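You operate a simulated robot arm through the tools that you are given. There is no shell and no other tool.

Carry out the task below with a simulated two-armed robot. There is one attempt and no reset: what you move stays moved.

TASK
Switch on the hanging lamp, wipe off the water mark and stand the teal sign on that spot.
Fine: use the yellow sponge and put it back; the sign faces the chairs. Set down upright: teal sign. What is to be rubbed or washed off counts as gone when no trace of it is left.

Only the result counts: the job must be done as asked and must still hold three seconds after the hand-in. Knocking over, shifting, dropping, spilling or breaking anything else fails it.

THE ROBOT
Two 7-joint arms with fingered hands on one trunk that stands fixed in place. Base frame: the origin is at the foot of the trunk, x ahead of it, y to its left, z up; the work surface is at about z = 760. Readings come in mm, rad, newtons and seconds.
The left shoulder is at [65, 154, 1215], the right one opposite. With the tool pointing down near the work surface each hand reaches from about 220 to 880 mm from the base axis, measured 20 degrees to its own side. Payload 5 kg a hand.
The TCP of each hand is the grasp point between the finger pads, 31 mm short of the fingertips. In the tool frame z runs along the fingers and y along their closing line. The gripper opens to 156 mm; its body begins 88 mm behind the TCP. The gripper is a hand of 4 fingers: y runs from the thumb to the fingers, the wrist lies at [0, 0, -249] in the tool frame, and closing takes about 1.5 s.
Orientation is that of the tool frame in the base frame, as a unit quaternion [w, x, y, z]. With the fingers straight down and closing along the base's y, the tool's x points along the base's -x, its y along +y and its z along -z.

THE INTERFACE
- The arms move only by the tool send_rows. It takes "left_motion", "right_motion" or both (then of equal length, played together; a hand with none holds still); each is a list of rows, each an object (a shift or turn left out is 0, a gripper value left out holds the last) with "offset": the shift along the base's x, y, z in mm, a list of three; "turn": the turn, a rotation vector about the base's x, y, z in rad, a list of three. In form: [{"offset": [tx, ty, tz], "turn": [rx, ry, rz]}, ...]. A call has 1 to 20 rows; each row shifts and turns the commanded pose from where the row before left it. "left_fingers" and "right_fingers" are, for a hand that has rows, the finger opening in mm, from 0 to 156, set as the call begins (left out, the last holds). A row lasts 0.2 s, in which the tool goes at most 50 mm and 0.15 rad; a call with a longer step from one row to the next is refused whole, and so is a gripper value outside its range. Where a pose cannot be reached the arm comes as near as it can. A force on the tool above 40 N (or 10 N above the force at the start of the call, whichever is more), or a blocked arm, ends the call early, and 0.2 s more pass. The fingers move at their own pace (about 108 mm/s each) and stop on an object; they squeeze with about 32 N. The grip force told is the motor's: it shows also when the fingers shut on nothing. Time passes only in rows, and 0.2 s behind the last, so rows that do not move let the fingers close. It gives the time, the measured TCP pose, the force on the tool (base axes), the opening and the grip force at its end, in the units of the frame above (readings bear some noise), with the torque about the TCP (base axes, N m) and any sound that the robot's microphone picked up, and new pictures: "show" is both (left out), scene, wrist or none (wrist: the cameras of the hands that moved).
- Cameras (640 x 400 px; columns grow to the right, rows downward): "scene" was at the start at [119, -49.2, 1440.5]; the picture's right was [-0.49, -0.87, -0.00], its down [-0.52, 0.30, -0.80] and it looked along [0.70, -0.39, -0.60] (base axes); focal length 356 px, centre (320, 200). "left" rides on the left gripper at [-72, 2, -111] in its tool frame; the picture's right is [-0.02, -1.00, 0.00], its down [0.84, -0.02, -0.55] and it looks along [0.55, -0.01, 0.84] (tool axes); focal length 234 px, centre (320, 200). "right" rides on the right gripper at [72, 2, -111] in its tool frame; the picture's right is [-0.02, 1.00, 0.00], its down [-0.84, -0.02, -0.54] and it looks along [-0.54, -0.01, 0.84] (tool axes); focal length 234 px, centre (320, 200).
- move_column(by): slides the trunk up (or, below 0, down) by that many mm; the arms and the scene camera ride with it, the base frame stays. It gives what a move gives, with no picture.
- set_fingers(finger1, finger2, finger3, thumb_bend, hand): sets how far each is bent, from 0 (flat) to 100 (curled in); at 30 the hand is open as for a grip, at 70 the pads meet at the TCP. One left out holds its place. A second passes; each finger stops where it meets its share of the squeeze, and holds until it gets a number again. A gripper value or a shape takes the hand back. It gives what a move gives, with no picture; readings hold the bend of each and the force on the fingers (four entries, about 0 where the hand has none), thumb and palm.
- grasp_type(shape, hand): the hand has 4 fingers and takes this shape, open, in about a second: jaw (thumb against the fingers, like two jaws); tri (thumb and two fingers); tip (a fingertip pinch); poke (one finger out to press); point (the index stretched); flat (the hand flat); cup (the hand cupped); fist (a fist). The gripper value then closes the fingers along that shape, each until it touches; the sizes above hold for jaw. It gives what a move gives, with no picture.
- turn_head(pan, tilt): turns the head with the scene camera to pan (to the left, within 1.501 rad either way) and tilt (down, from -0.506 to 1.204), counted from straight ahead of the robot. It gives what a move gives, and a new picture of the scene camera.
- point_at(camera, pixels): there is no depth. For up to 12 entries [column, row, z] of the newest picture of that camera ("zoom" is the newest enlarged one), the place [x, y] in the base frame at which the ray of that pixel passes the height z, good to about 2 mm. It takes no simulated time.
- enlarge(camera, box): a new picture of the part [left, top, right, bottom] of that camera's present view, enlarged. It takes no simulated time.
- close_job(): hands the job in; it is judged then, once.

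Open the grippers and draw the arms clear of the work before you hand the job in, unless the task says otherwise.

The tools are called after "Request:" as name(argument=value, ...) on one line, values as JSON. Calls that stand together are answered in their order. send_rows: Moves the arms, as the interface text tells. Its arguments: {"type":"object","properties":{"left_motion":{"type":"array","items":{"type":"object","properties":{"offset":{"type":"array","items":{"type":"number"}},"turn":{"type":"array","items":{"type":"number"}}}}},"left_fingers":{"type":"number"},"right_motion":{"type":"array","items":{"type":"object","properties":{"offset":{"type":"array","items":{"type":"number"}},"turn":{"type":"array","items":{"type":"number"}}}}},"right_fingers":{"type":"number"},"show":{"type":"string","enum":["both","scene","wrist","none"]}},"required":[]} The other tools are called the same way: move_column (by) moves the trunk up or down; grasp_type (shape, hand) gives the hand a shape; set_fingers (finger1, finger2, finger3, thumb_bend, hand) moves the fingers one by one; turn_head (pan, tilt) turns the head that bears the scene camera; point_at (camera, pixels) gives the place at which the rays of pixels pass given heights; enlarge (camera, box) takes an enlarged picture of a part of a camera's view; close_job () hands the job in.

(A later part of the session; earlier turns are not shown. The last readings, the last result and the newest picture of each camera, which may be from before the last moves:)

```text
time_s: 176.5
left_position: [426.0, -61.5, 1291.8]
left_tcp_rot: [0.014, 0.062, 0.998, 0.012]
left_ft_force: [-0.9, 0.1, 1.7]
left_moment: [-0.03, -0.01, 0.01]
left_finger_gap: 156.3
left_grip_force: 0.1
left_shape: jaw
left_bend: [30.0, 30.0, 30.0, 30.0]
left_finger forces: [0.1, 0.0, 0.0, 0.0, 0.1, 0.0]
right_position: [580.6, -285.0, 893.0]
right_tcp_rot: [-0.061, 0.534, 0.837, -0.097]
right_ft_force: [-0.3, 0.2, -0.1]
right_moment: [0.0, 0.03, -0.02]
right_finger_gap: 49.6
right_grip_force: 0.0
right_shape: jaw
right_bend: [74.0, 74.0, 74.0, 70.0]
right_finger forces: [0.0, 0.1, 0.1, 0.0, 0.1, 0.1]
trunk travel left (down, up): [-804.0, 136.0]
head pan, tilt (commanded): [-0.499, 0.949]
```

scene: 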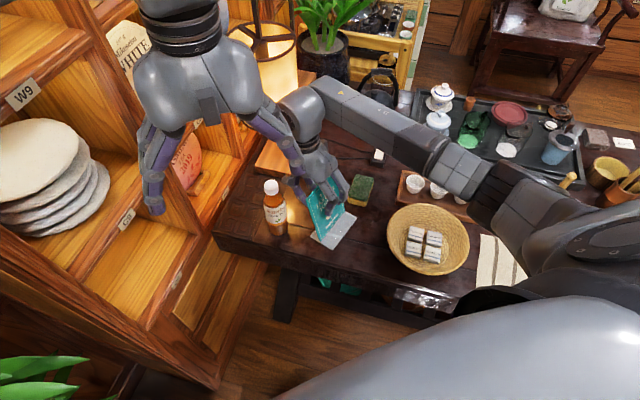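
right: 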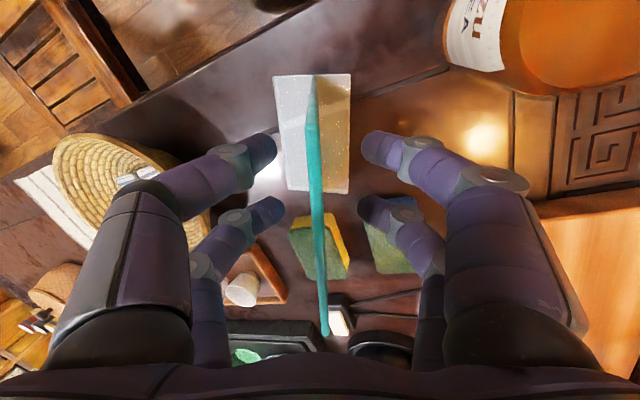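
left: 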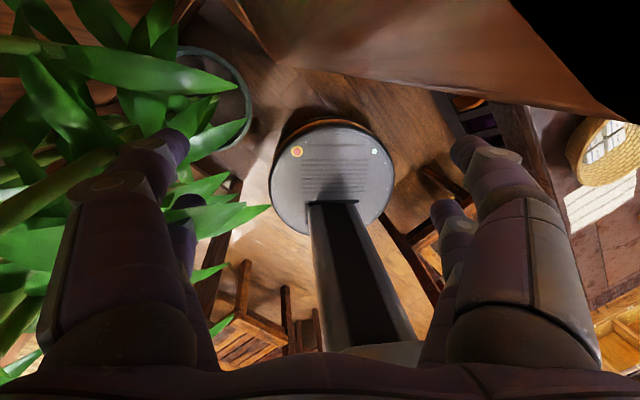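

The sign stands free between the open fingers. I withdraw straight up along the board's plane.

Request:
send_rows(right_motion=[{"offset": [0.4, 0.2, 2]}, {"offset": [0.8, 0.4, 4]}, {"offset": [1.5, 0.7, 7]}, {"offset": [1.7, 0.8, 8]}, {"offset": [1.7, 0.8, 8]}, {"offset": [1.7, 0.8, 8]}, {"offset": [1.7, 0.8, 8]}, {"offset": [1.7, 0.8, 8]}, {"offset": [1.7, 0.8, 8]}, {"offset": [1.7, 0.8, 8]}, {"offset": [1.7, 0.8, 8]}, {"offset": [1.7, 0.8, 8]}, {"offset": [1.7, 0.8, 8]}, {"offset": [1.5, 0.7, 7]}, {"offset": [0.8, 0.4, 4]}, {"offset": [0, 0, 0]}], right_fingers=50, show="both")

Request:
enlarge(camera="scene", box=[240, 130, 400, 260])

```text
time_s: 179.9
left_position: [425.3, -61.2, 1293.1]
left_tcp_rot: [0.013, 0.061, 0.998, 0.013]
left_ft_force: [0.6, -0.6, 0.0]
left_moment: [0.0, 0.0, 0.0]
left_finger_gap: 156.0
left_grip_force: 0.1
left_shape: jaw
left_bend: [30.0, 30.0, 30.0, 30.0]
left_finger forces: [0.0, 0.0, 0.0, 0.0, 0.0, 0.1]
right_position: [601.2, -273.4, 998.5]
right_tcp_rot: [-0.061, 0.535, 0.837, -0.097]
right_ft_force: [-0.2, 0.0, 0.1]
right_moment: [-0.01, -0.01, -0.01]
right_finger_gap: 49.6
right_grip_force: 0.1
right_shape: jaw
right_bend: [74.0, 74.0, 74.0, 70.0]
right_finger forces: [0.1, 0.0, 0.0, 0.0, 0.1, 0.0]
trunk travel left (down, up): [-804.0, 136.0]
head pan, tilt (commanded): [-0.499, 0.949]
```

scene: 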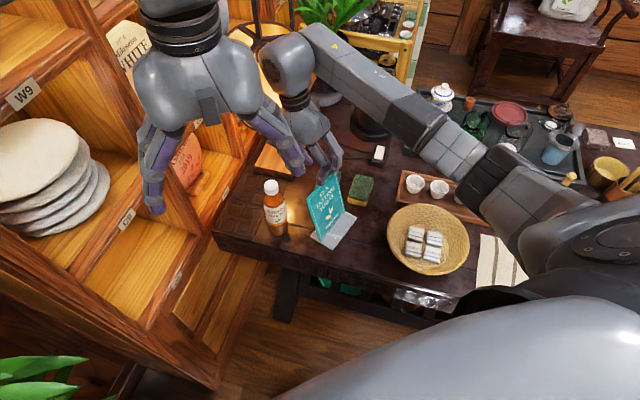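
right: 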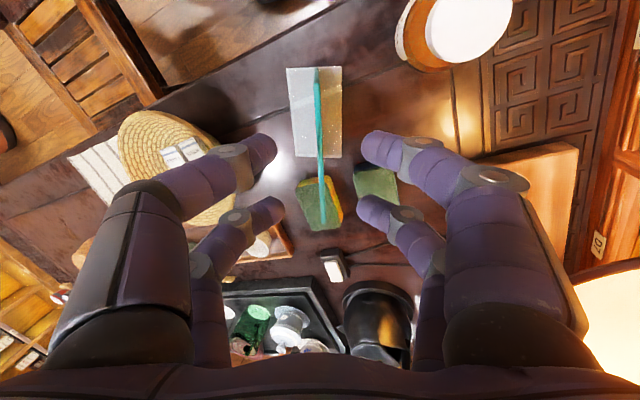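

```text
3.08 times, centred on (320, 195) of scene
```

zoom: 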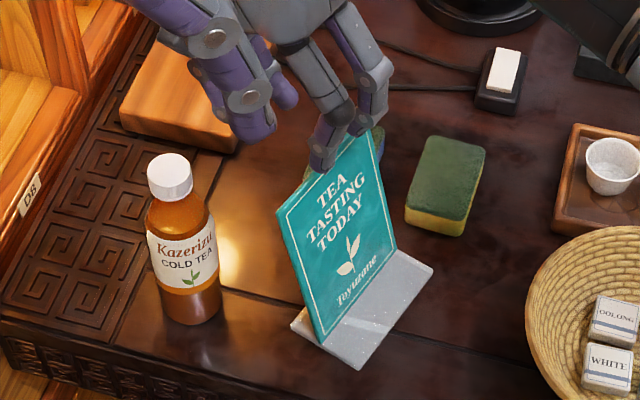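

The sign stands on the spot, lamp lit, sponge in place. Now it must face the chairs, so I measure its base before re-gripping it by its side edges from the front.

Request:
point_at(camera="zoom", pixels=[[360, 369, 762], [433, 265, 762], [291, 325, 762], [320, 346, 764], [397, 246, 764], [277, 212, 930], [372, 128, 930], [192, 320, 760]])

```text
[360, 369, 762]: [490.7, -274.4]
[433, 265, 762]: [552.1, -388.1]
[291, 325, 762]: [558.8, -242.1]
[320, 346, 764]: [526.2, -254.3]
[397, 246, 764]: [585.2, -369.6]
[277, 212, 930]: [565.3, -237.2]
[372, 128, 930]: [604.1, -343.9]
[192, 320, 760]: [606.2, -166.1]
```

The base centre is near [555,-315] and the sign faces about 208°. From this higher viewpoint I look again at where exactly the chairs are.

Request:
enlarge(camera="left", box=[0, 0, 640, 400])

Request:
turn_head(pan=-1.5, tilt=0.75)

```text
1.00 times, centred on (320, 200) of left (not enlarged: the box is as wide or as high as the picture)
```

zoom: 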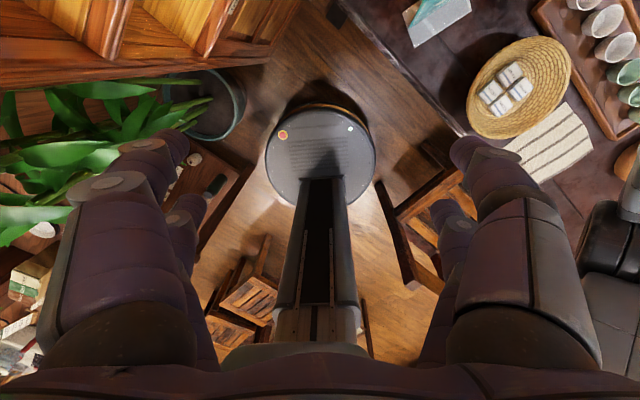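

```text
time_s: 181.1
left_position: [424.4, -62.5, 1293.8]
left_tcp_rot: [0.014, 0.061, 0.998, 0.013]
left_ft_force: [-0.6, -0.5, 0.1]
left_moment: [0.0, 0.0, 0.0]
left_finger_gap: 155.8
left_grip_force: 0.1
left_shape: jaw
left_bend: [30.0, 30.0, 30.0, 30.0]
left_finger forces: [0.0, 0.0, 0.1, 0.0, 0.0, 0.0]
right_position: [601.1, -273.3, 997.4]
right_tcp_rot: [-0.061, 0.534, 0.837, -0.098]
right_ft_force: [-0.4, 0.0, -0.6]
right_moment: [-0.03, 0.0, -0.05]
right_finger_gap: 49.8
right_grip_force: 0.0
right_shape: jaw
right_bend: [74.0, 74.0, 74.0, 70.0]
right_finger forces: [0.0, 0.0, 0.1, 0.0, 0.0, 0.0]
trunk travel left (down, up): [-804.0, 136.0]
head pan, tilt (commanded): [-1.499, 0.75]
```

scene: 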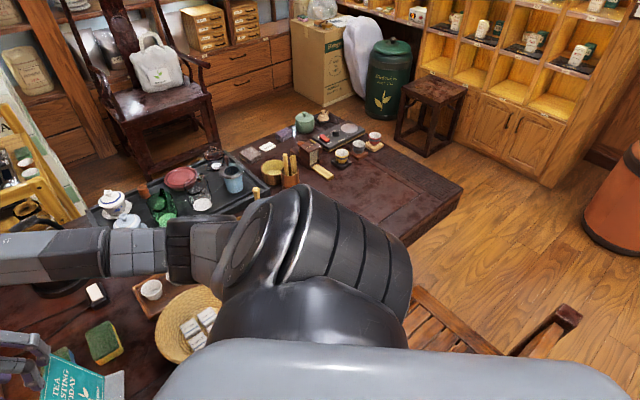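

The left camera shows a chair by the near table edge at (440,215) and two more slatted chairs at (250,297) and (228,332), all on the robot's side. I measure them.

Request:
point_at(camera="left", pixels=[[250, 297, 450], [228, 332, 450], [440, 215, 450], [420, 240, 450], [465, 195, 450], [365, 330, 450], [405, 250, 800], [262, 245, 0]])

Request:
enlarge(camera="left", box=[190, 220, 310, 360])

Request:
enlarge(camera="left", box=[360, 120, 500, 380])

```text
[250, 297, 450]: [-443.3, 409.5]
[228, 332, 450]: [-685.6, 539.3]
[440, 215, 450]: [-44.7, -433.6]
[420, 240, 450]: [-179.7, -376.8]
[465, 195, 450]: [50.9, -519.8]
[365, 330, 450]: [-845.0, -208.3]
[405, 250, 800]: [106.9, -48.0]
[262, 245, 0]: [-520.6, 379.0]
```

```text
2.86 times, centred on (250, 290) of left
```

zoom: 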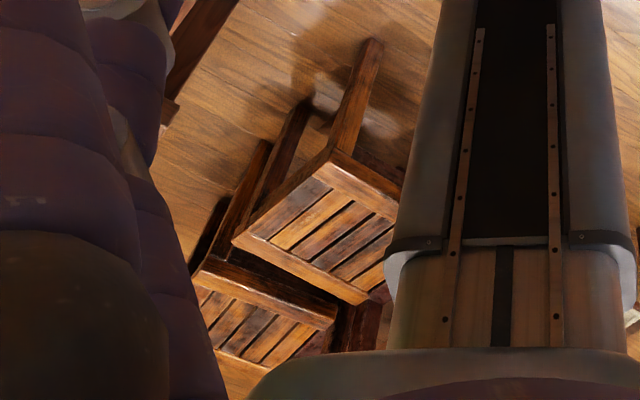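

```text
1.54 times, centred on (430, 250) of left
```

zoom: 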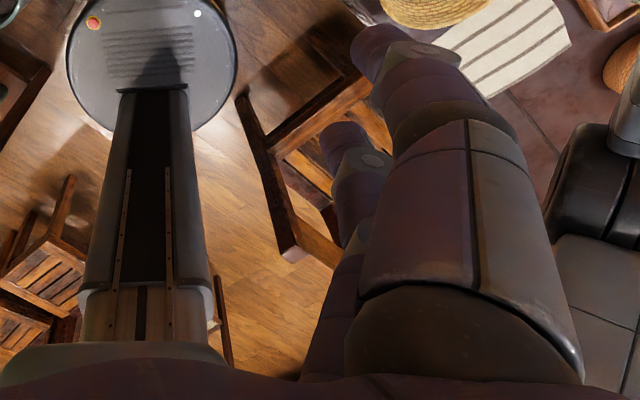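

The chairs lie at roughly 145–195° seen from the spot, and the near side's normal is 133°, so facing about 150° serves. I raise the right hand and turn it round toward the edge-grip orientation in front of the sign.

Request:
send_rows(right_motion=[{"offset": [0, 0, 3], "turn": [0.0008, -0.0088, 0.0228]}, {"offset": [0, 0, 7], "turn": [0.0016, -0.0176, 0.0456]}, {"offset": [0, 0, 9], "turn": [0.0016, -0.0176, 0.0456]}, {"offset": [0, 0, 9], "turn": [0.0016, -0.0176, 0.0456]}, {"offset": [0, 0, 9], "turn": [0.0016, -0.0176, 0.0456]}, {"offset": [0, 0, 9], "turn": [0.0016, -0.0176, 0.0456]}, {"offset": [-1, -1, 8], "turn": [0.0016, -0.0176, 0.0456]}, {"offset": [-2, -2, 6], "turn": [0.0016, -0.0176, 0.0456]}, {"offset": [-4, -3, 3], "turn": [0.0016, -0.0176, 0.0456]}, {"offset": [-4, -3, 0], "turn": [0.0016, -0.0176, 0.0456]}, {"offset": [-4, -3, 0], "turn": [0.0016, -0.0176, 0.0456]}, {"offset": [-4, -3, 0], "turn": [0.0016, -0.0176, 0.0456]}, {"offset": [-4, -3, 0], "turn": [0.0016, -0.0176, 0.0456]}, {"offset": [-4, -3, 0], "turn": [0.0016, -0.0176, 0.0456]}, {"offset": [-4, -3, 0], "turn": [0.0016, -0.0176, 0.0456]}, {"offset": [-4, -3, 0], "turn": [0.0016, -0.0176, 0.0456]}, {"offset": [-4, -3, 0], "turn": [0.0016, -0.0176, 0.0456]}, {"offset": [-3, -2, 0], "turn": [0.0016, -0.0176, 0.0456]}, {"offset": [-1, -1, 0], "turn": [0.0008, -0.0088, 0.0228]}, {"offset": [0, 0, 0]}], right_fingers=100, show="none")

Request:
turn_head(pan=-0.6, tilt=0.95)

```text
time_s: 185.3
left_position: [424.0, -61.9, 1292.8]
left_tcp_rot: [0.013, 0.061, 0.998, 0.014]
left_ft_force: [-0.1, -0.5, 0.5]
left_moment: [-0.03, 0.02, 0.01]
left_finger_gap: 155.6
left_grip_force: 0.1
left_shape: jaw
left_bend: [30.0, 30.0, 30.0, 30.0]
left_finger forces: [0.0, 0.1, 0.0, 0.0, 0.0, 0.1]
right_position: [558.7, -305.7, 1060.9]
right_tcp_rot: [0.105, 0.165, 0.981, -0.018]
right_ft_force: [-0.4, -0.6, -0.1]
right_moment: [-0.03, 0.01, 0.01]
right_finger_gap: 99.7
right_grip_force: 0.0
right_shape: jaw
right_bend: [31.0, 31.0, 31.0, 71.0]
right_finger forces: [0.1, 0.0, 0.1, 0.0, 0.0, 0.0]
trunk travel left (down, up): [-804.0, 136.0]
head pan, tilt (commanded): [-1.499, 0.75]
```

```text
time_s: 186.5
left_position: [425.7, -62.3, 1293.1]
left_tcp_rot: [0.013, 0.062, 0.998, 0.013]
left_ft_force: [-0.4, 0.0, -1.4]
left_moment: [-0.01, 0.03, -0.02]
left_finger_gap: 156.0
left_grip_force: 0.1
left_shape: jaw
left_bend: [30.0, 30.0, 30.0, 30.0]
left_finger forces: [0.1, 0.1, 0.0, 0.0, 0.1, 0.1]
right_position: [559.6, -306.0, 1060.7]
right_tcp_rot: [0.106, 0.166, 0.98, -0.019]
right_ft_force: [0.2, -0.2, 0.4]
right_moment: [-0.03, -0.02, -0.01]
right_finger_gap: 99.5
right_grip_force: 0.1
right_shape: jaw
right_bend: [31.0, 31.0, 31.0, 71.0]
right_finger forces: [0.0, 0.0, 0.0, 0.1, 0.0, 0.0]
trunk travel left (down, up): [-804.0, 136.0]
head pan, tilt (commanded): [-0.6, 0.949]
```

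scene: 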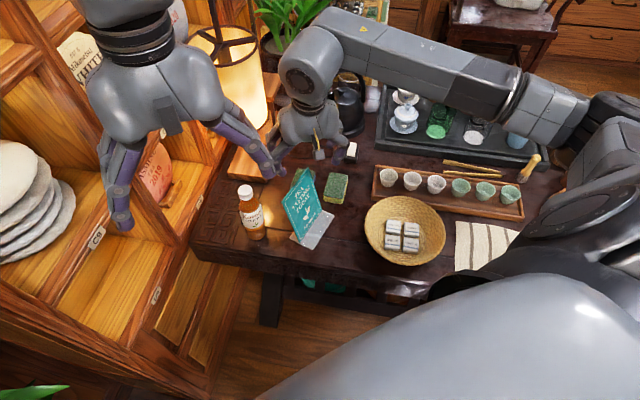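

The arm is in a comfortable posture again. I finish the rotation and go to the start of the approach line in front of the sign, opening the fingers wide.

Request:
send_rows(right_motion=[{"offset": [-2, -1, 0], "turn": [0.0008, -0.0088, 0.023]}, {"offset": [-5, -3, 0], "turn": [0.0015, -0.0175, 0.0458]}, {"offset": [-6, -3.5, 0], "turn": [0.0015, -0.0175, 0.0458]}, {"offset": [-6, -3.5, 0], "turn": [0.0015, -0.0175, 0.0458]}, {"offset": [-6, -3.5, 0], "turn": [0.0015, -0.0175, 0.0458]}, {"offset": [-6, -3.5, 0], "turn": [0.0015, -0.0175, 0.0458]}, {"offset": [-6, -3.5, 0], "turn": [0.0015, -0.0175, 0.0458]}, {"offset": [-6, -3.5, -1], "turn": [0.0015, -0.0175, 0.0458]}, {"offset": [-5, -3, -3], "turn": [0.0015, -0.0175, 0.0458]}, {"offset": [-4, -1.5, -6], "turn": [0.0015, -0.0175, 0.0458]}, {"offset": [-2, 0, -8], "turn": [0.0015, -0.0175, 0.0458]}, {"offset": [0, 0, -9], "turn": [0.0015, -0.0175, 0.0458]}, {"offset": [0, 0, -9], "turn": [0.0015, -0.0175, 0.0458]}, {"offset": [0, 0, -9], "turn": [0.0015, -0.0175, 0.0458]}, {"offset": [0, 0, -9], "turn": [0.0015, -0.0175, 0.0458]}, {"offset": [0, 0, -9], "turn": [0.0015, -0.0175, 0.0458]}, {"offset": [0, 0, -7], "turn": [0.0015, -0.0175, 0.0458]}, {"offset": [0, 0, -4], "turn": [0.0015, -0.0175, 0.0458]}, {"offset": [0, 0, -1], "turn": [0.0015, -0.0175, 0.0458]}, {"offset": [0, 0, 0], "turn": [0.0008, -0.0088, 0.023]}], right_fingers=150, show="both")

```text
time_s: 190.7
left_position: [423.9, -61.3, 1293.8]
left_tcp_rot: [0.015, 0.062, 0.998, 0.013]
left_ft_force: [0.7, 0.3, 0.0]
left_moment: [-0.03, 0.0, 0.0]
left_finger_gap: 156.2
left_grip_force: 0.1
left_shape: jaw
left_bend: [30.0, 30.0, 30.0, 30.0]
left_finger forces: [0.0, 0.0, 0.0, 0.0, 0.1, 0.0]
right_position: [504.4, -335.9, 985.3]
right_tcp_rot: [0.255, -0.259, 0.929, 0.069]
right_ft_force: [0.3, 0.3, -0.3]
right_moment: [-0.01, -0.01, 0.01]
right_finger_gap: 149.7
right_grip_force: 0.1
right_shape: jaw
right_bend: [28.0, 28.0, 28.0, 31.0]
right_finger forces: [0.0, 0.0, 0.0, 0.0, 0.0, 0.0]
trunk travel left (down, up): [-804.0, 136.0]
head pan, tilt (commanded): [-0.6, 0.949]
```

scene: 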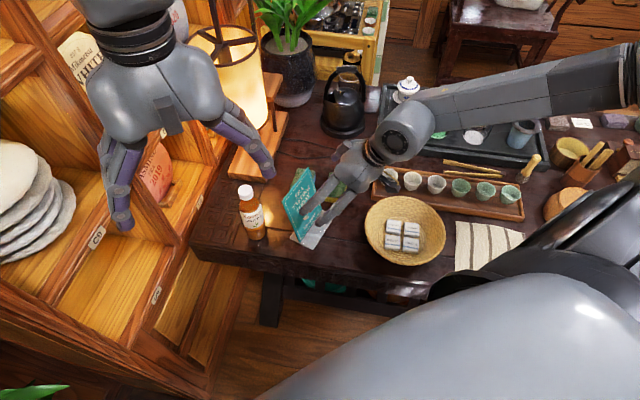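
right: 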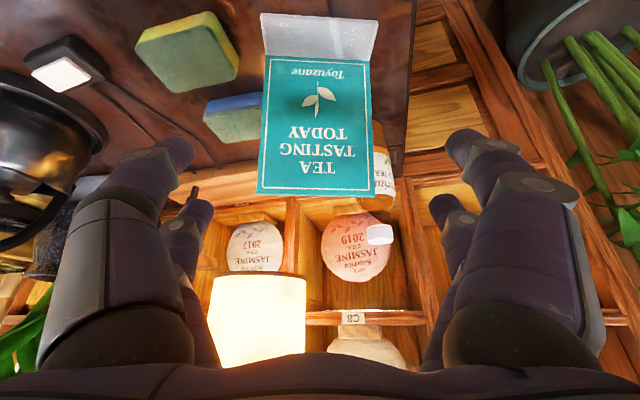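

The sign is centred between the open fingers (edges at columns 257–375). I approach along the tool axis 100 mm.

Request:
send_rows(right_motion=[{"offset": [1.3, 0.8, -2.6]}, {"offset": [3, 1.8, -6]}, {"offset": [4.4, 2.6, -8.6]}, {"offset": [4.4, 2.6, -8.6]}, {"offset": [4.4, 2.6, -8.6]}, {"offset": [4.4, 2.6, -8.6]}, {"offset": [4.4, 2.6, -8.6]}, {"offset": [4.4, 2.6, -8.6]}, {"offset": [4.4, 2.6, -8.6]}, {"offset": [4.4, 2.6, -8.6]}, {"offset": [3, 1.8, -6]}, {"offset": [1.3, 0.8, -2.6]}, {"offset": [0, 0, 0]}], right_fingers=150, show="wrist")

```text
time_s: 193.5
left_position: [423.5, -61.9, 1293.1]
left_tcp_rot: [0.014, 0.061, 0.998, 0.013]
left_ft_force: [-0.5, 0.2, 0.0]
left_moment: [-0.01, -0.01, 0.0]
left_finger_gap: 156.2
left_grip_force: 0.1
left_shape: jaw
left_bend: [30.0, 30.0, 30.0, 30.0]
left_finger forces: [0.1, 0.0, 0.0, 0.1, 0.0, 0.0]
right_position: [548.2, -310.9, 899.4]
right_tcp_rot: [0.255, -0.259, 0.929, 0.068]
right_ft_force: [-0.4, -0.1, -0.3]
right_moment: [-0.01, 0.0, 0.05]
right_finger_gap: 150.0
right_grip_force: 0.1
right_shape: jaw
right_bend: [28.0, 28.0, 28.0, 31.0]
right_finger forces: [0.0, 0.0, 0.0, 0.0, 0.0, 0.0]
trunk travel left (down, up): [-804.0, 136.0]
head pan, tilt (commanded): [-0.6, 0.949]
```

right: 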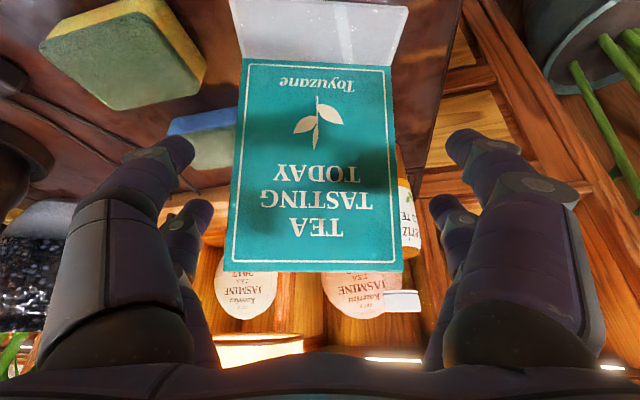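

Still well centred. I go the last 42 mm.

Request:
send_rows(right_motion=[{"offset": [1.3, 0.8, -2.6]}, {"offset": [3, 1.8, -6]}, {"offset": [3.5, 2.1, -6.9]}, {"offset": [3.5, 2.1, -6.9]}, {"offset": [3.5, 2.1, -6.9]}, {"offset": [2.2, 1.3, -4.3]}, {"offset": [1.3, 0.8, -2.6]}, {"offset": [0, 0, 0]}], right_fingers=150, show="both")

```text
time_s: 195.3
left_position: [424.4, -62.2, 1294.0]
left_tcp_rot: [0.014, 0.062, 0.998, 0.013]
left_ft_force: [-0.1, -0.3, 0.2]
left_moment: [0.0, -0.03, 0.01]
left_finger_gap: 156.2
left_grip_force: 0.1
left_shape: jaw
left_bend: [30.0, 30.0, 30.0, 30.0]
left_finger forces: [0.0, 0.1, 0.1, 0.1, 0.0, 0.0]
right_position: [566.4, -297.7, 862.9]
right_tcp_rot: [0.255, -0.259, 0.929, 0.068]
right_ft_force: [0.7, -0.4, 0.8]
right_moment: [0.02, -0.01, -0.01]
right_finger_gap: 149.8
right_grip_force: 0.0
right_shape: jaw
right_bend: [28.0, 28.0, 28.0, 31.0]
right_finger forces: [0.2, 0.1, 0.0, 0.1, 0.0, 0.0]
trunk travel left (down, up): [-804.0, 136.0]
head pan, tilt (commanded): [-0.6, 0.949]
```

scene: 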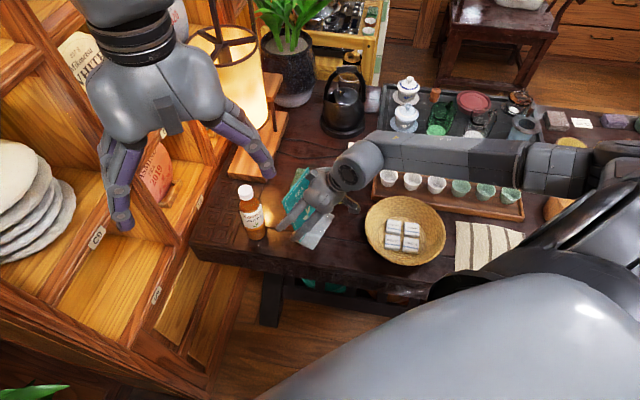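
right: 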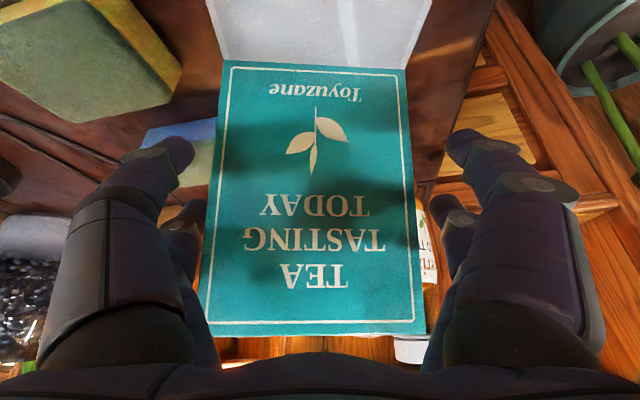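

The lower fingertip pair barely reaches the board plane, so I advance 11 mm more before closing.

Request:
send_rows(right_motion=[{"offset": [1.2, 0.7, -2.4]}, {"offset": [1.8, 1.1, -3.5]}, {"offset": [1.3, 0.8, -2.6]}, {"offset": [0.5, 0.3, -1]}, {"offset": [0, 0, 0]}], right_fingers=150, show="none")

Request:
send_rows(right_motion=[{"offset": [0, 0, 0]}, {"offset": [0, 0, 0]}, {"offset": [0, 0, 0]}, {"offset": [0, 0, 0]}, {"offset": [0, 0, 0]}], right_fingers=110, show="both")

```text
time_s: 196.5
left_position: [424.9, -62.0, 1293.5]
left_tcp_rot: [0.014, 0.062, 0.998, 0.013]
left_ft_force: [0.8, -0.4, -0.4]
left_moment: [0.04, 0.03, -0.01]
left_finger_gap: 156.0
left_grip_force: 0.0
left_shape: jaw
left_bend: [30.0, 30.0, 30.0, 30.0]
left_finger forces: [0.1, 0.1, 0.1, 0.0, 0.1, 0.0]
right_position: [572.4, -296.9, 853.7]
right_tcp_rot: [0.255, -0.259, 0.929, 0.068]
right_ft_force: [-0.6, -0.3, -0.8]
right_moment: [0.0, 0.0, -0.01]
right_finger_gap: 149.5
right_grip_force: 0.1
right_shape: jaw
right_bend: [28.0, 28.0, 28.0, 31.0]
right_finger forces: [0.0, 0.0, 0.4, 0.0, 0.0, 0.1]
trunk travel left (down, up): [-804.0, 136.0]
head pan, tilt (commanded): [-0.6, 0.949]
```

```text
time_s: 197.7
left_position: [422.6, -61.6, 1291.8]
left_tcp_rot: [0.014, 0.062, 0.998, 0.013]
left_ft_force: [-0.4, 0.4, 0.0]
left_moment: [0.0, 0.03, 0.0]
left_finger_gap: 156.1
left_grip_force: 0.1
left_shape: jaw
left_bend: [30.0, 30.0, 30.0, 30.0]
left_finger forces: [0.0, 0.0, 0.0, 0.0, 0.0, 0.0]
right_position: [570.7, -297.6, 854.1]
right_tcp_rot: [0.255, -0.258, 0.929, 0.067]
right_ft_force: [-0.6, -1.7, 6.9]
right_moment: [0.06, 0.62, 0.18]
right_finger_gap: 95.5
right_grip_force: 31.9
right_shape: jaw
right_bend: [30.0, 74.0, 77.0, 68.0]
right_finger forces: [34.2, 54.0, 48.2, 0.0, 36.0, 0.0]
trunk travel left (down, up): [-804.0, 136.0]
head pan, tilt (commanded): [-0.6, 0.949]
```

scene: 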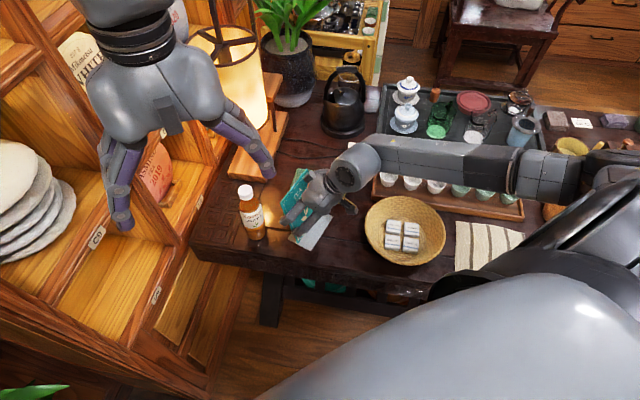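
right: 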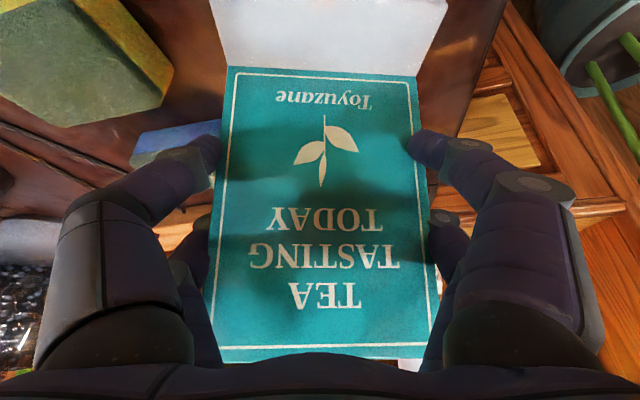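

All fingers press on the board's side edges. I lift slowly a few millimetres to see that the sign comes along.

Request:
send_rows(right_motion=[{"offset": [0, 0, 1.5]}, {"offset": [0, 0, 3]}, {"offset": [0, 0, 4]}, {"offset": [0, 0, 5]}, {"offset": [0, 0, 5]}, {"offset": [0, 0, 4]}, {"offset": [0, 0, 2.5]}, {"offset": [0, 0, 0]}], right_fingers=110, show="both")

Request:
enlarge(camera="scene", box=[220, 140, 380, 270])

```text
time_s: 199.5
left_position: [425.2, -62.1, 1293.9]
left_tcp_rot: [0.015, 0.062, 0.998, 0.014]
left_ft_force: [0.5, 0.0, -0.8]
left_moment: [-0.04, -0.02, 0.01]
left_finger_gap: 155.9
left_grip_force: 0.1
left_shape: jaw
left_bend: [30.0, 30.0, 30.0, 30.0]
left_finger forces: [0.1, 0.0, 0.0, 0.1, 0.1, 0.1]
right_position: [571.9, -296.3, 879.1]
right_tcp_rot: [0.255, -0.258, 0.929, 0.068]
right_ft_force: [0.3, -0.2, -0.9]
right_moment: [-0.02, -0.02, -0.01]
right_finger_gap: 95.4
right_grip_force: 32.1
right_shape: jaw
right_bend: [30.0, 74.0, 77.0, 68.0]
right_finger forces: [33.3, 54.5, 47.7, 0.0, 35.8, 0.0]
trunk travel left (down, up): [-804.0, 136.0]
head pan, tilt (commanded): [-0.6, 0.949]
```

scene: 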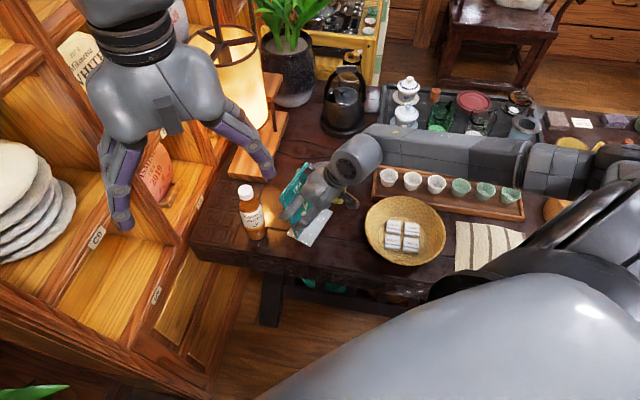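
right: 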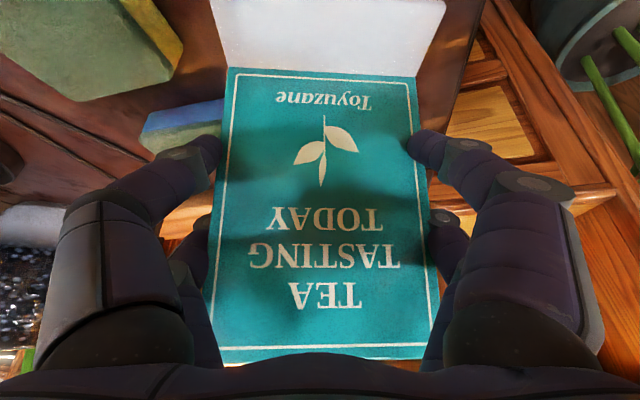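

```text
3.08 times, centred on (300, 205) of scene
```

zoom: 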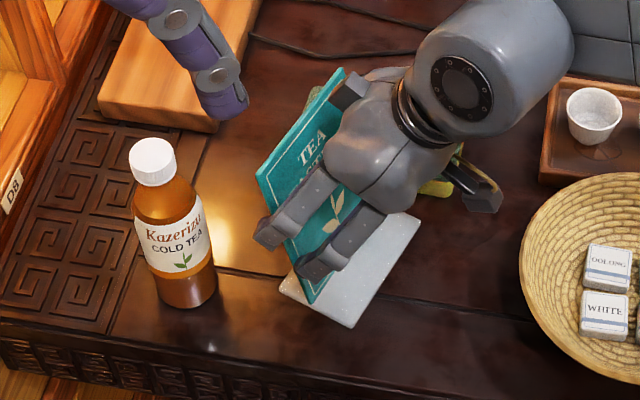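

The sign lifts with the hand. Turning it at the spot would bring the left fingers against the bottle, so I will turn it slightly further right; I check the basket's rim for clearance there.

Request:
point_at(camera="scene", pixels=[[363, 228, 825], [372, 205, 825], [370, 250, 825], [405, 196, 825], [405, 266, 825], [446, 228, 825], [245, 243, 760], [252, 188, 957]])

Request:
enlarge(camera="scene", box=[340, 170, 460, 280])

```text
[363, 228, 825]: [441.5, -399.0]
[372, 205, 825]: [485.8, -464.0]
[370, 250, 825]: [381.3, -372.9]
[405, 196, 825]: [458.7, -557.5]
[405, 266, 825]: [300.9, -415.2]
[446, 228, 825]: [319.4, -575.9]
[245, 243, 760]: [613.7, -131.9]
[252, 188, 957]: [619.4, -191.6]
```

```text
3.64 times, centred on (400, 225) of scene
```

zoom: 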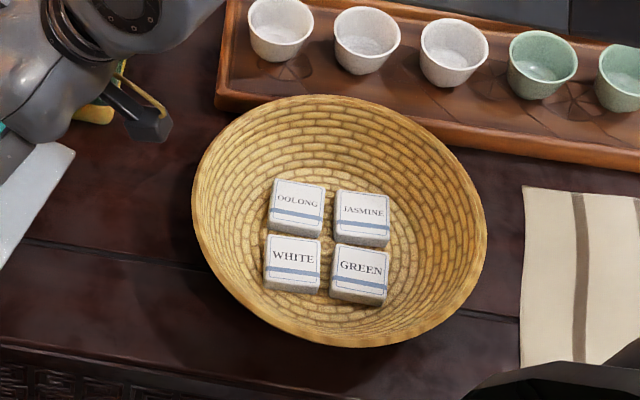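

There is enough room on the right. I lift a bit more, shift away from the bottle, and then turn the sign clockwise by about 58°.

Request:
send_rows(right_motion=[{"offset": [0, 0, 3]}, {"offset": [0, 0, 6]}, {"offset": [-1, -1, 6]}, {"offset": [-3, -3, 5]}, {"offset": [-4, -4, 2]}, {"offset": [-4, -4, 0]}, {"offset": [-4, -4, 0]}, {"offset": [-4, -4, 0]}, {"offset": [-4, -4, 0]}, {"offset": [-2, -2, 0]}, {"offset": [-1, -1, 0]}, {"offset": [0, 0, 0]}], right_fingers=110, show="none")

Request:
send_rows(right_motion=[{"offset": [0, 0, 0], "turn": [0, 0, -0.02]}, {"offset": [0, 0, 0], "turn": [0, 0, -0.04]}, {"offset": [0, 0, 0], "turn": [0, 0, -0.055]}, {"offset": [0, 0, 0], "turn": [0, 0, -0.06]}, {"offset": [0, 0, 0], "turn": [0, 0, -0.06]}, {"offset": [0, 0, 0], "turn": [0, 0, -0.06]}, {"offset": [0, 0, 0], "turn": [0, 0, -0.06]}, {"offset": [0, 0, 0], "turn": [0, 0, -0.06]}, {"offset": [0, 0, 0], "turn": [0, 0, -0.05]}, {"offset": [0, 0, 0], "turn": [0, 0, -0.03]}, {"offset": [0, 0, 0], "turn": [0, 0, -0.015]}, {"offset": [0, 0, 0]}], right_fingers=110, show="both")

```text
time_s: 202.1
left_position: [424.2, -62.7, 1292.7]
left_tcp_rot: [0.015, 0.062, 0.998, 0.013]
left_ft_force: [0.7, -0.7, -0.2]
left_moment: [0.0, 0.01, 0.04]
left_finger_gap: 156.3
left_grip_force: 0.1
left_shape: jaw
left_bend: [30.0, 30.0, 30.0, 30.0]
left_finger forces: [0.0, 0.0, 0.1, 0.0, 0.0, 0.0]
right_position: [545.5, -322.9, 899.9]
right_tcp_rot: [0.255, -0.259, 0.929, 0.068]
right_ft_force: [0.4, -0.7, -0.7]
right_moment: [-0.03, 0.01, 0.0]
right_finger_gap: 95.2
right_grip_force: 32.1
right_shape: jaw
right_bend: [30.0, 74.0, 77.0, 68.0]
right_finger forces: [33.4, 54.6, 47.5, 0.1, 35.8, 0.0]
trunk travel left (down, up): [-804.0, 136.0]
head pan, tilt (commanded): [-0.6, 0.949]
```

```text
time_s: 204.7
left_position: [425.9, -62.7, 1292.8]
left_tcp_rot: [0.014, 0.061, 0.998, 0.013]
left_ft_force: [-0.1, 0.0, 0.6]
left_moment: [-0.02, 0.01, 0.01]
left_finger_gap: 155.9
left_grip_force: 0.1
left_shape: jaw
left_bend: [30.0, 30.0, 30.0, 30.0]
left_finger forces: [0.0, 0.0, 0.0, 0.1, 0.1, 0.1]
right_position: [544.3, -323.1, 900.1]
right_tcp_rot: [0.264, -0.015, 0.964, 0.002]
right_ft_force: [-0.1, -0.2, -1.6]
right_moment: [0.0, 0.01, 0.0]
right_finger_gap: 95.2
right_grip_force: 32.3
right_shape: jaw
right_bend: [30.0, 74.0, 77.0, 68.0]
right_finger forces: [32.8, 54.6, 47.2, 0.1, 35.9, 0.1]
trunk travel left (down, up): [-804.0, 136.0]
head pan, tilt (commanded): [-0.6, 0.949]
```

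scene: 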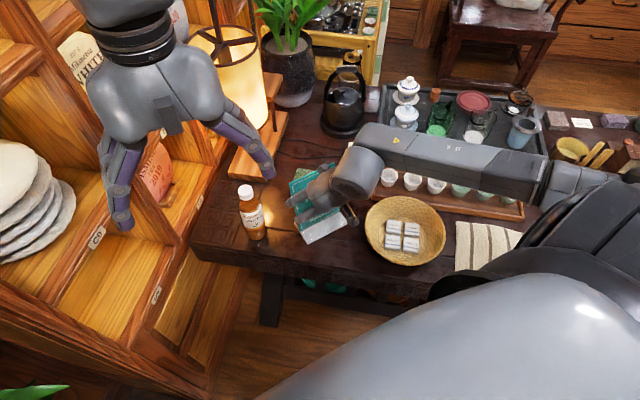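
right: 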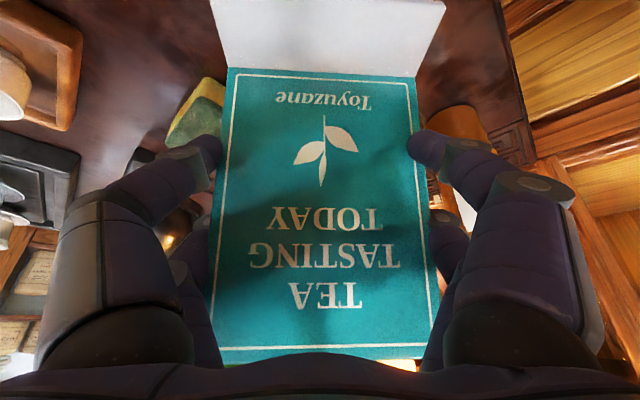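

Half turned (now facing about 181°), all clear. I turn another 0.5 rad while edging a few millimetres further from the bottle.

Request:
send_rows(right_motion=[{"offset": [-0.5, -1, 0], "turn": [0, 0, -0.02]}, {"offset": [-0.5, -1, 0], "turn": [0, 0, -0.04]}, {"offset": [-0.5, -1, 0], "turn": [0, 0, -0.055]}, {"offset": [-0.5, -1, 0], "turn": [0, 0, -0.06]}, {"offset": [-0.5, -1, 0], "turn": [0, 0, -0.06]}, {"offset": [-0.5, -1, 0], "turn": [0, 0, -0.06]}, {"offset": [-0.5, 0, 0], "turn": [0, 0, -0.06]}, {"offset": [-0.5, 0, 0], "turn": [0, 0, -0.06]}, {"offset": [0, 0, 0], "turn": [0, 0, -0.05]}, {"offset": [0, 0, 0], "turn": [0, 0, -0.03]}, {"offset": [0, 0, 0], "turn": [0, 0, -0.01]}, {"offset": [0, 0, 0]}], right_fingers=110, show="both")

Request:
enlarge(camera="scene", box=[220, 140, 380, 270])

```text
time_s: 207.3
left_position: [424.0, -61.0, 1293.0]
left_tcp_rot: [0.014, 0.061, 0.998, 0.013]
left_ft_force: [0.3, -0.2, -1.0]
left_moment: [0.0, -0.02, 0.03]
left_finger_gap: 156.0
left_grip_force: 0.0
left_shape: jaw
left_bend: [30.0, 30.0, 30.0, 30.0]
left_finger forces: [0.0, 0.0, 0.0, 0.1, 0.1, 0.0]
right_position: [541.1, -328.9, 900.3]
right_tcp_rot: [0.255, 0.226, 0.938, -0.065]
right_ft_force: [-0.4, 1.6, -1.6]
right_moment: [-0.04, 0.01, 0.0]
right_finger_gap: 95.0
right_grip_force: 32.4
right_shape: jaw
right_bend: [30.0, 74.0, 77.0, 68.0]
right_finger forces: [32.6, 54.7, 47.6, 0.0, 35.9, 0.1]
trunk travel left (down, up): [-804.0, 136.0]
head pan, tilt (commanded): [-0.6, 0.949]
```

scene: 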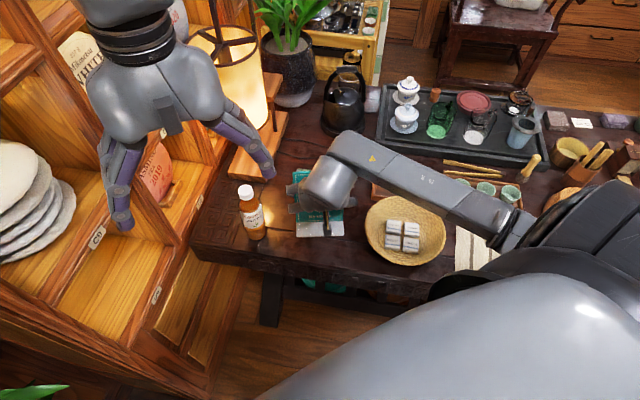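
right: 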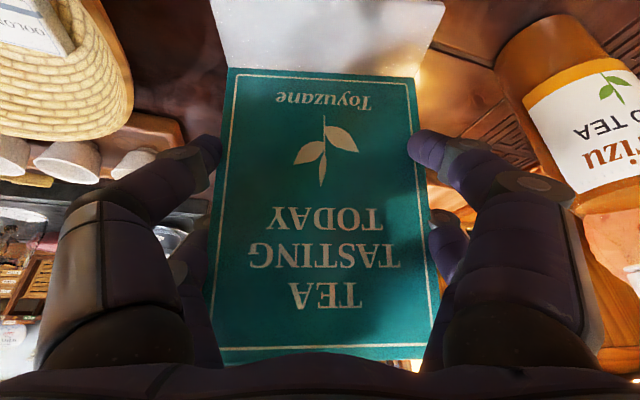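

```text
3.08 times, centred on (300, 205) of scene
```

zoom: 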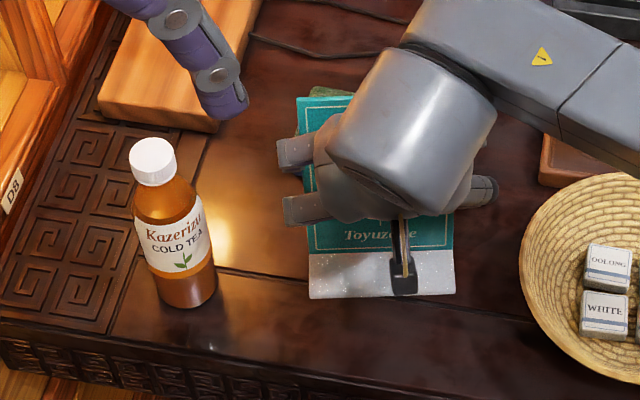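

The sign now faces the robot's side squarely (about 148°). I set it down here first, lowering the 46 mm slowly.

Request:
send_rows(right_motion=[{"offset": [0, 0, -2]}, {"offset": [0, 0, -5]}, {"offset": [0, 0, -7]}, {"offset": [0, 0, -8]}, {"offset": [0, 0, -7]}, {"offset": [0, 0, -5]}, {"offset": [0, 0, -3]}, {"offset": [0, 0, -2]}, {"offset": [0, 0, -2]}, {"offset": [0, 0, -1]}, {"offset": [0, 0, -1]}, {"offset": [0, 0, -1]}, {"offset": [0, 0, 0]}], right_fingers=110, show="none")

```text
time_s: 210.1
left_position: [424.5, -61.8, 1292.9]
left_tcp_rot: [0.013, 0.061, 0.998, 0.013]
left_ft_force: [0.3, -0.4, 0.2]
left_moment: [-0.02, -0.04, 0.0]
left_finger_gap: 156.0
left_grip_force: 0.1
left_shape: jaw
left_bend: [30.0, 30.0, 30.0, 30.0]
left_finger forces: [0.0, 0.1, 0.1, 0.1, 0.1, 0.0]
right_position: [541.2, -330.6, 857.0]
right_tcp_rot: [0.256, 0.226, 0.938, -0.064]
right_ft_force: [0.3, -0.1, -1.3]
right_moment: [-0.01, -0.01, -0.03]
right_finger_gap: 95.2
right_grip_force: 32.3
right_shape: jaw
right_bend: [30.0, 74.0, 77.0, 68.0]
right_finger forces: [32.7, 54.9, 47.5, 0.0, 35.7, 0.0]
trunk travel left (down, up): [-804.0, 136.0]
head pan, tilt (commanded): [-0.6, 0.949]
```

No contact yet at 857; I go down the last few millimetres in 1 mm steps.

Request:
send_rows(right_motion=[{"offset": [0, 0, -1]}, {"offset": [0, 0, -1]}, {"offset": [0, 0, -0.8]}, {"offset": [0, 0, -0.5]}, {"offset": [0, 0, 0]}], right_fingers=110, show="none")

```text
time_s: 211.3
left_position: [423.6, -62.2, 1292.9]
left_tcp_rot: [0.014, 0.062, 0.998, 0.013]
left_ft_force: [0.1, 1.3, -0.2]
left_moment: [-0.03, 0.05, 0.01]
left_finger_gap: 156.0
left_grip_force: 0.1
left_shape: jaw
left_bend: [30.0, 30.0, 30.0, 30.0]
left_finger forces: [0.0, 0.1, 0.0, 0.0, 0.0, 0.0]
right_position: [540.9, -330.9, 854.8]
right_tcp_rot: [0.257, 0.225, 0.938, -0.064]
right_ft_force: [0.6, -1.6, 7.0]
right_moment: [0.45, 0.05, -0.03]
right_finger_gap: 95.1
right_grip_force: 31.8
right_shape: jaw
right_bend: [30.0, 74.0, 77.0, 68.0]
right_finger forces: [32.0, 54.9, 48.1, 0.0, 35.9, 0.0]
trunk travel left (down, up): [-804.0, 136.0]
head pan, tilt (commanded): [-0.6, 0.949]
```

It touches the table. I open the fingers to 145 mm and withdraw back along the tool axis.

Request:
send_rows(right_motion=[{"offset": [0, 0, 0]}, {"offset": [0, 0, 0]}, {"offset": [0, 0, 0]}, {"offset": [0, 0, 0]}], right_fingers=145, show="both")

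```text
time_s: 212.3
left_position: [424.5, -61.5, 1292.8]
left_tcp_rot: [0.014, 0.062, 0.998, 0.013]
left_ft_force: [0.2, 0.7, 0.3]
left_moment: [0.03, 0.03, -0.02]
left_finger_gap: 155.9
left_grip_force: 0.0
left_shape: jaw
left_bend: [30.0, 30.0, 30.0, 30.0]
left_finger forces: [0.0, 0.1, 0.1, 0.0, 0.0, 0.0]
right_position: [540.1, -329.8, 854.2]
right_tcp_rot: [0.256, 0.226, 0.938, -0.065]
right_ft_force: [-0.8, -0.2, -0.5]
right_moment: [-0.02, 0.0, -0.03]
right_finger_gap: 144.8
right_grip_force: 0.1
right_shape: jaw
right_bend: [27.0, 27.0, 27.0, 33.0]
right_finger forces: [0.0, 0.0, 0.0, 0.1, 0.0, 0.1]
trunk travel left (down, up): [-804.0, 136.0]
head pan, tilt (commanded): [-0.6, 0.949]
```

scene: 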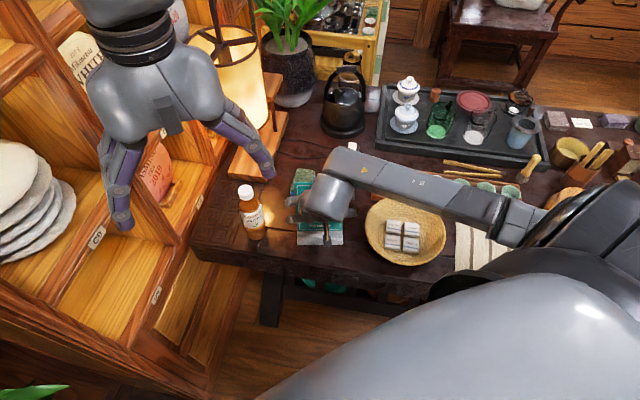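
right: 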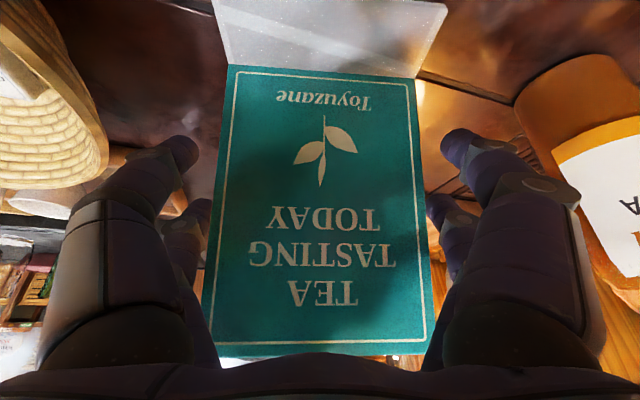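

The sign stands free. I withdraw back along the tool axis.

Request:
send_rows(right_motion=[{"offset": [-1, 0.5, 2]}, {"offset": [-2.3, 1.2, 4.3]}, {"offset": [-4, 2.1, 7.8]}, {"offset": [-4, 2.1, 7.8]}, {"offset": [-4, 2.1, 7.8]}, {"offset": [-4, 2.1, 7.8]}, {"offset": [-4, 2.1, 7.8]}, {"offset": [-4, 2.1, 7.8]}, {"offset": [-4, 2.1, 7.8]}, {"offset": [-4, 2.1, 7.8]}, {"offset": [-4, 2.1, 7.8]}, {"offset": [-4, 2.1, 7.8]}, {"offset": [-4, 2.1, 7.8]}, {"offset": [-4, 2.1, 7.8]}, {"offset": [-2.3, 1.2, 4.3]}, {"offset": [-1, 0.5, 2]}, {"offset": [0, 0, 0]}], right_fingers=145, show="both")

Request:
enlarge(camera="scene", box=[230, 150, 380, 270])

```text
time_s: 215.9
left_position: [425.6, -62.2, 1292.8]
left_tcp_rot: [0.014, 0.062, 0.998, 0.013]
left_ft_force: [-0.3, 0.3, 0.2]
left_moment: [0.04, 0.01, -0.02]
left_finger_gap: 156.0
left_grip_force: 0.1
left_shape: jaw
left_bend: [30.0, 30.0, 30.0, 30.0]
left_finger forces: [0.0, 0.0, 0.0, 0.0, 0.0, 0.0]
right_position: [485.1, -301.2, 959.8]
right_tcp_rot: [0.256, 0.225, 0.938, -0.064]
right_ft_force: [0.8, 0.9, 1.3]
right_moment: [0.03, -0.02, -0.01]
right_finger_gap: 144.6
right_grip_force: 0.1
right_shape: jaw
right_bend: [27.0, 27.0, 27.0, 33.0]
right_finger forces: [0.0, 0.0, 0.0, 0.0, 0.0, 0.1]
trunk travel left (down, up): [-804.0, 136.0]
head pan, tilt (commanded): [-0.6, 0.949]
```

scene: 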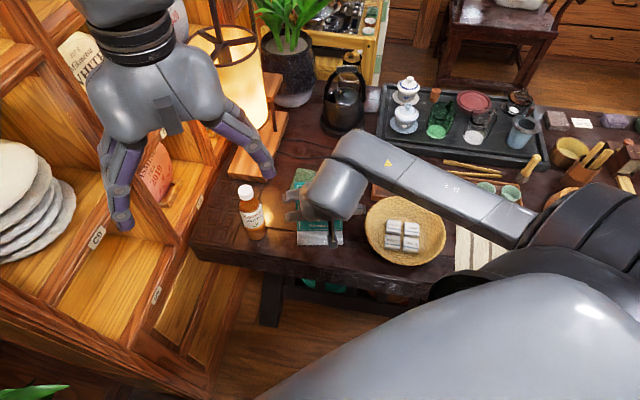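
right: 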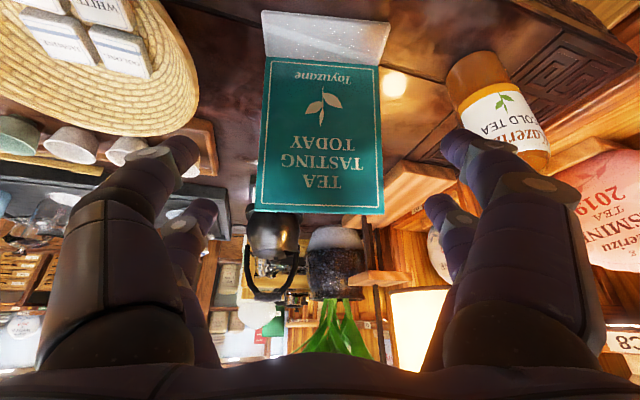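

```text
3.33 times, centred on (305, 210) of scene
```

zoom: 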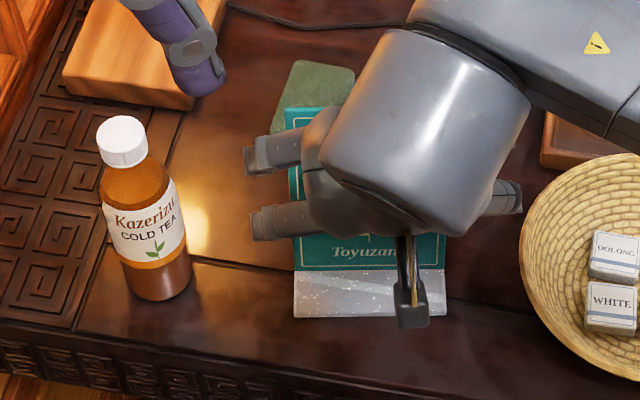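

I measure the sign's base from both cameras to plan the final shift onto the spot.

Request:
point_at(camera="zoom", pixels=[[293, 318, 760], [446, 316, 760], [293, 270, 764], [447, 268, 764], [190, 290, 760], [150, 298, 760]])

Request:
point_at(camera="right", pixels=[[262, 11, 760], [390, 22, 760], [268, 57, 764], [380, 66, 764], [254, 211, 930], [384, 213, 930], [474, 65, 760]])

```text
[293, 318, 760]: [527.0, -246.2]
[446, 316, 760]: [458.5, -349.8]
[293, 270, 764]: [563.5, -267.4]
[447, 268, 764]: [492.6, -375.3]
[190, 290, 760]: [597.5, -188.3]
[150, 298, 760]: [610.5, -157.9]
```

```text
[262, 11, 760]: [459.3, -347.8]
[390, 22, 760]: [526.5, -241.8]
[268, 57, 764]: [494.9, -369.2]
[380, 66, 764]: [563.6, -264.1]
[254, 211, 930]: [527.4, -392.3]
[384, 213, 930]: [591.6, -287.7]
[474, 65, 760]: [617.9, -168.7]
```

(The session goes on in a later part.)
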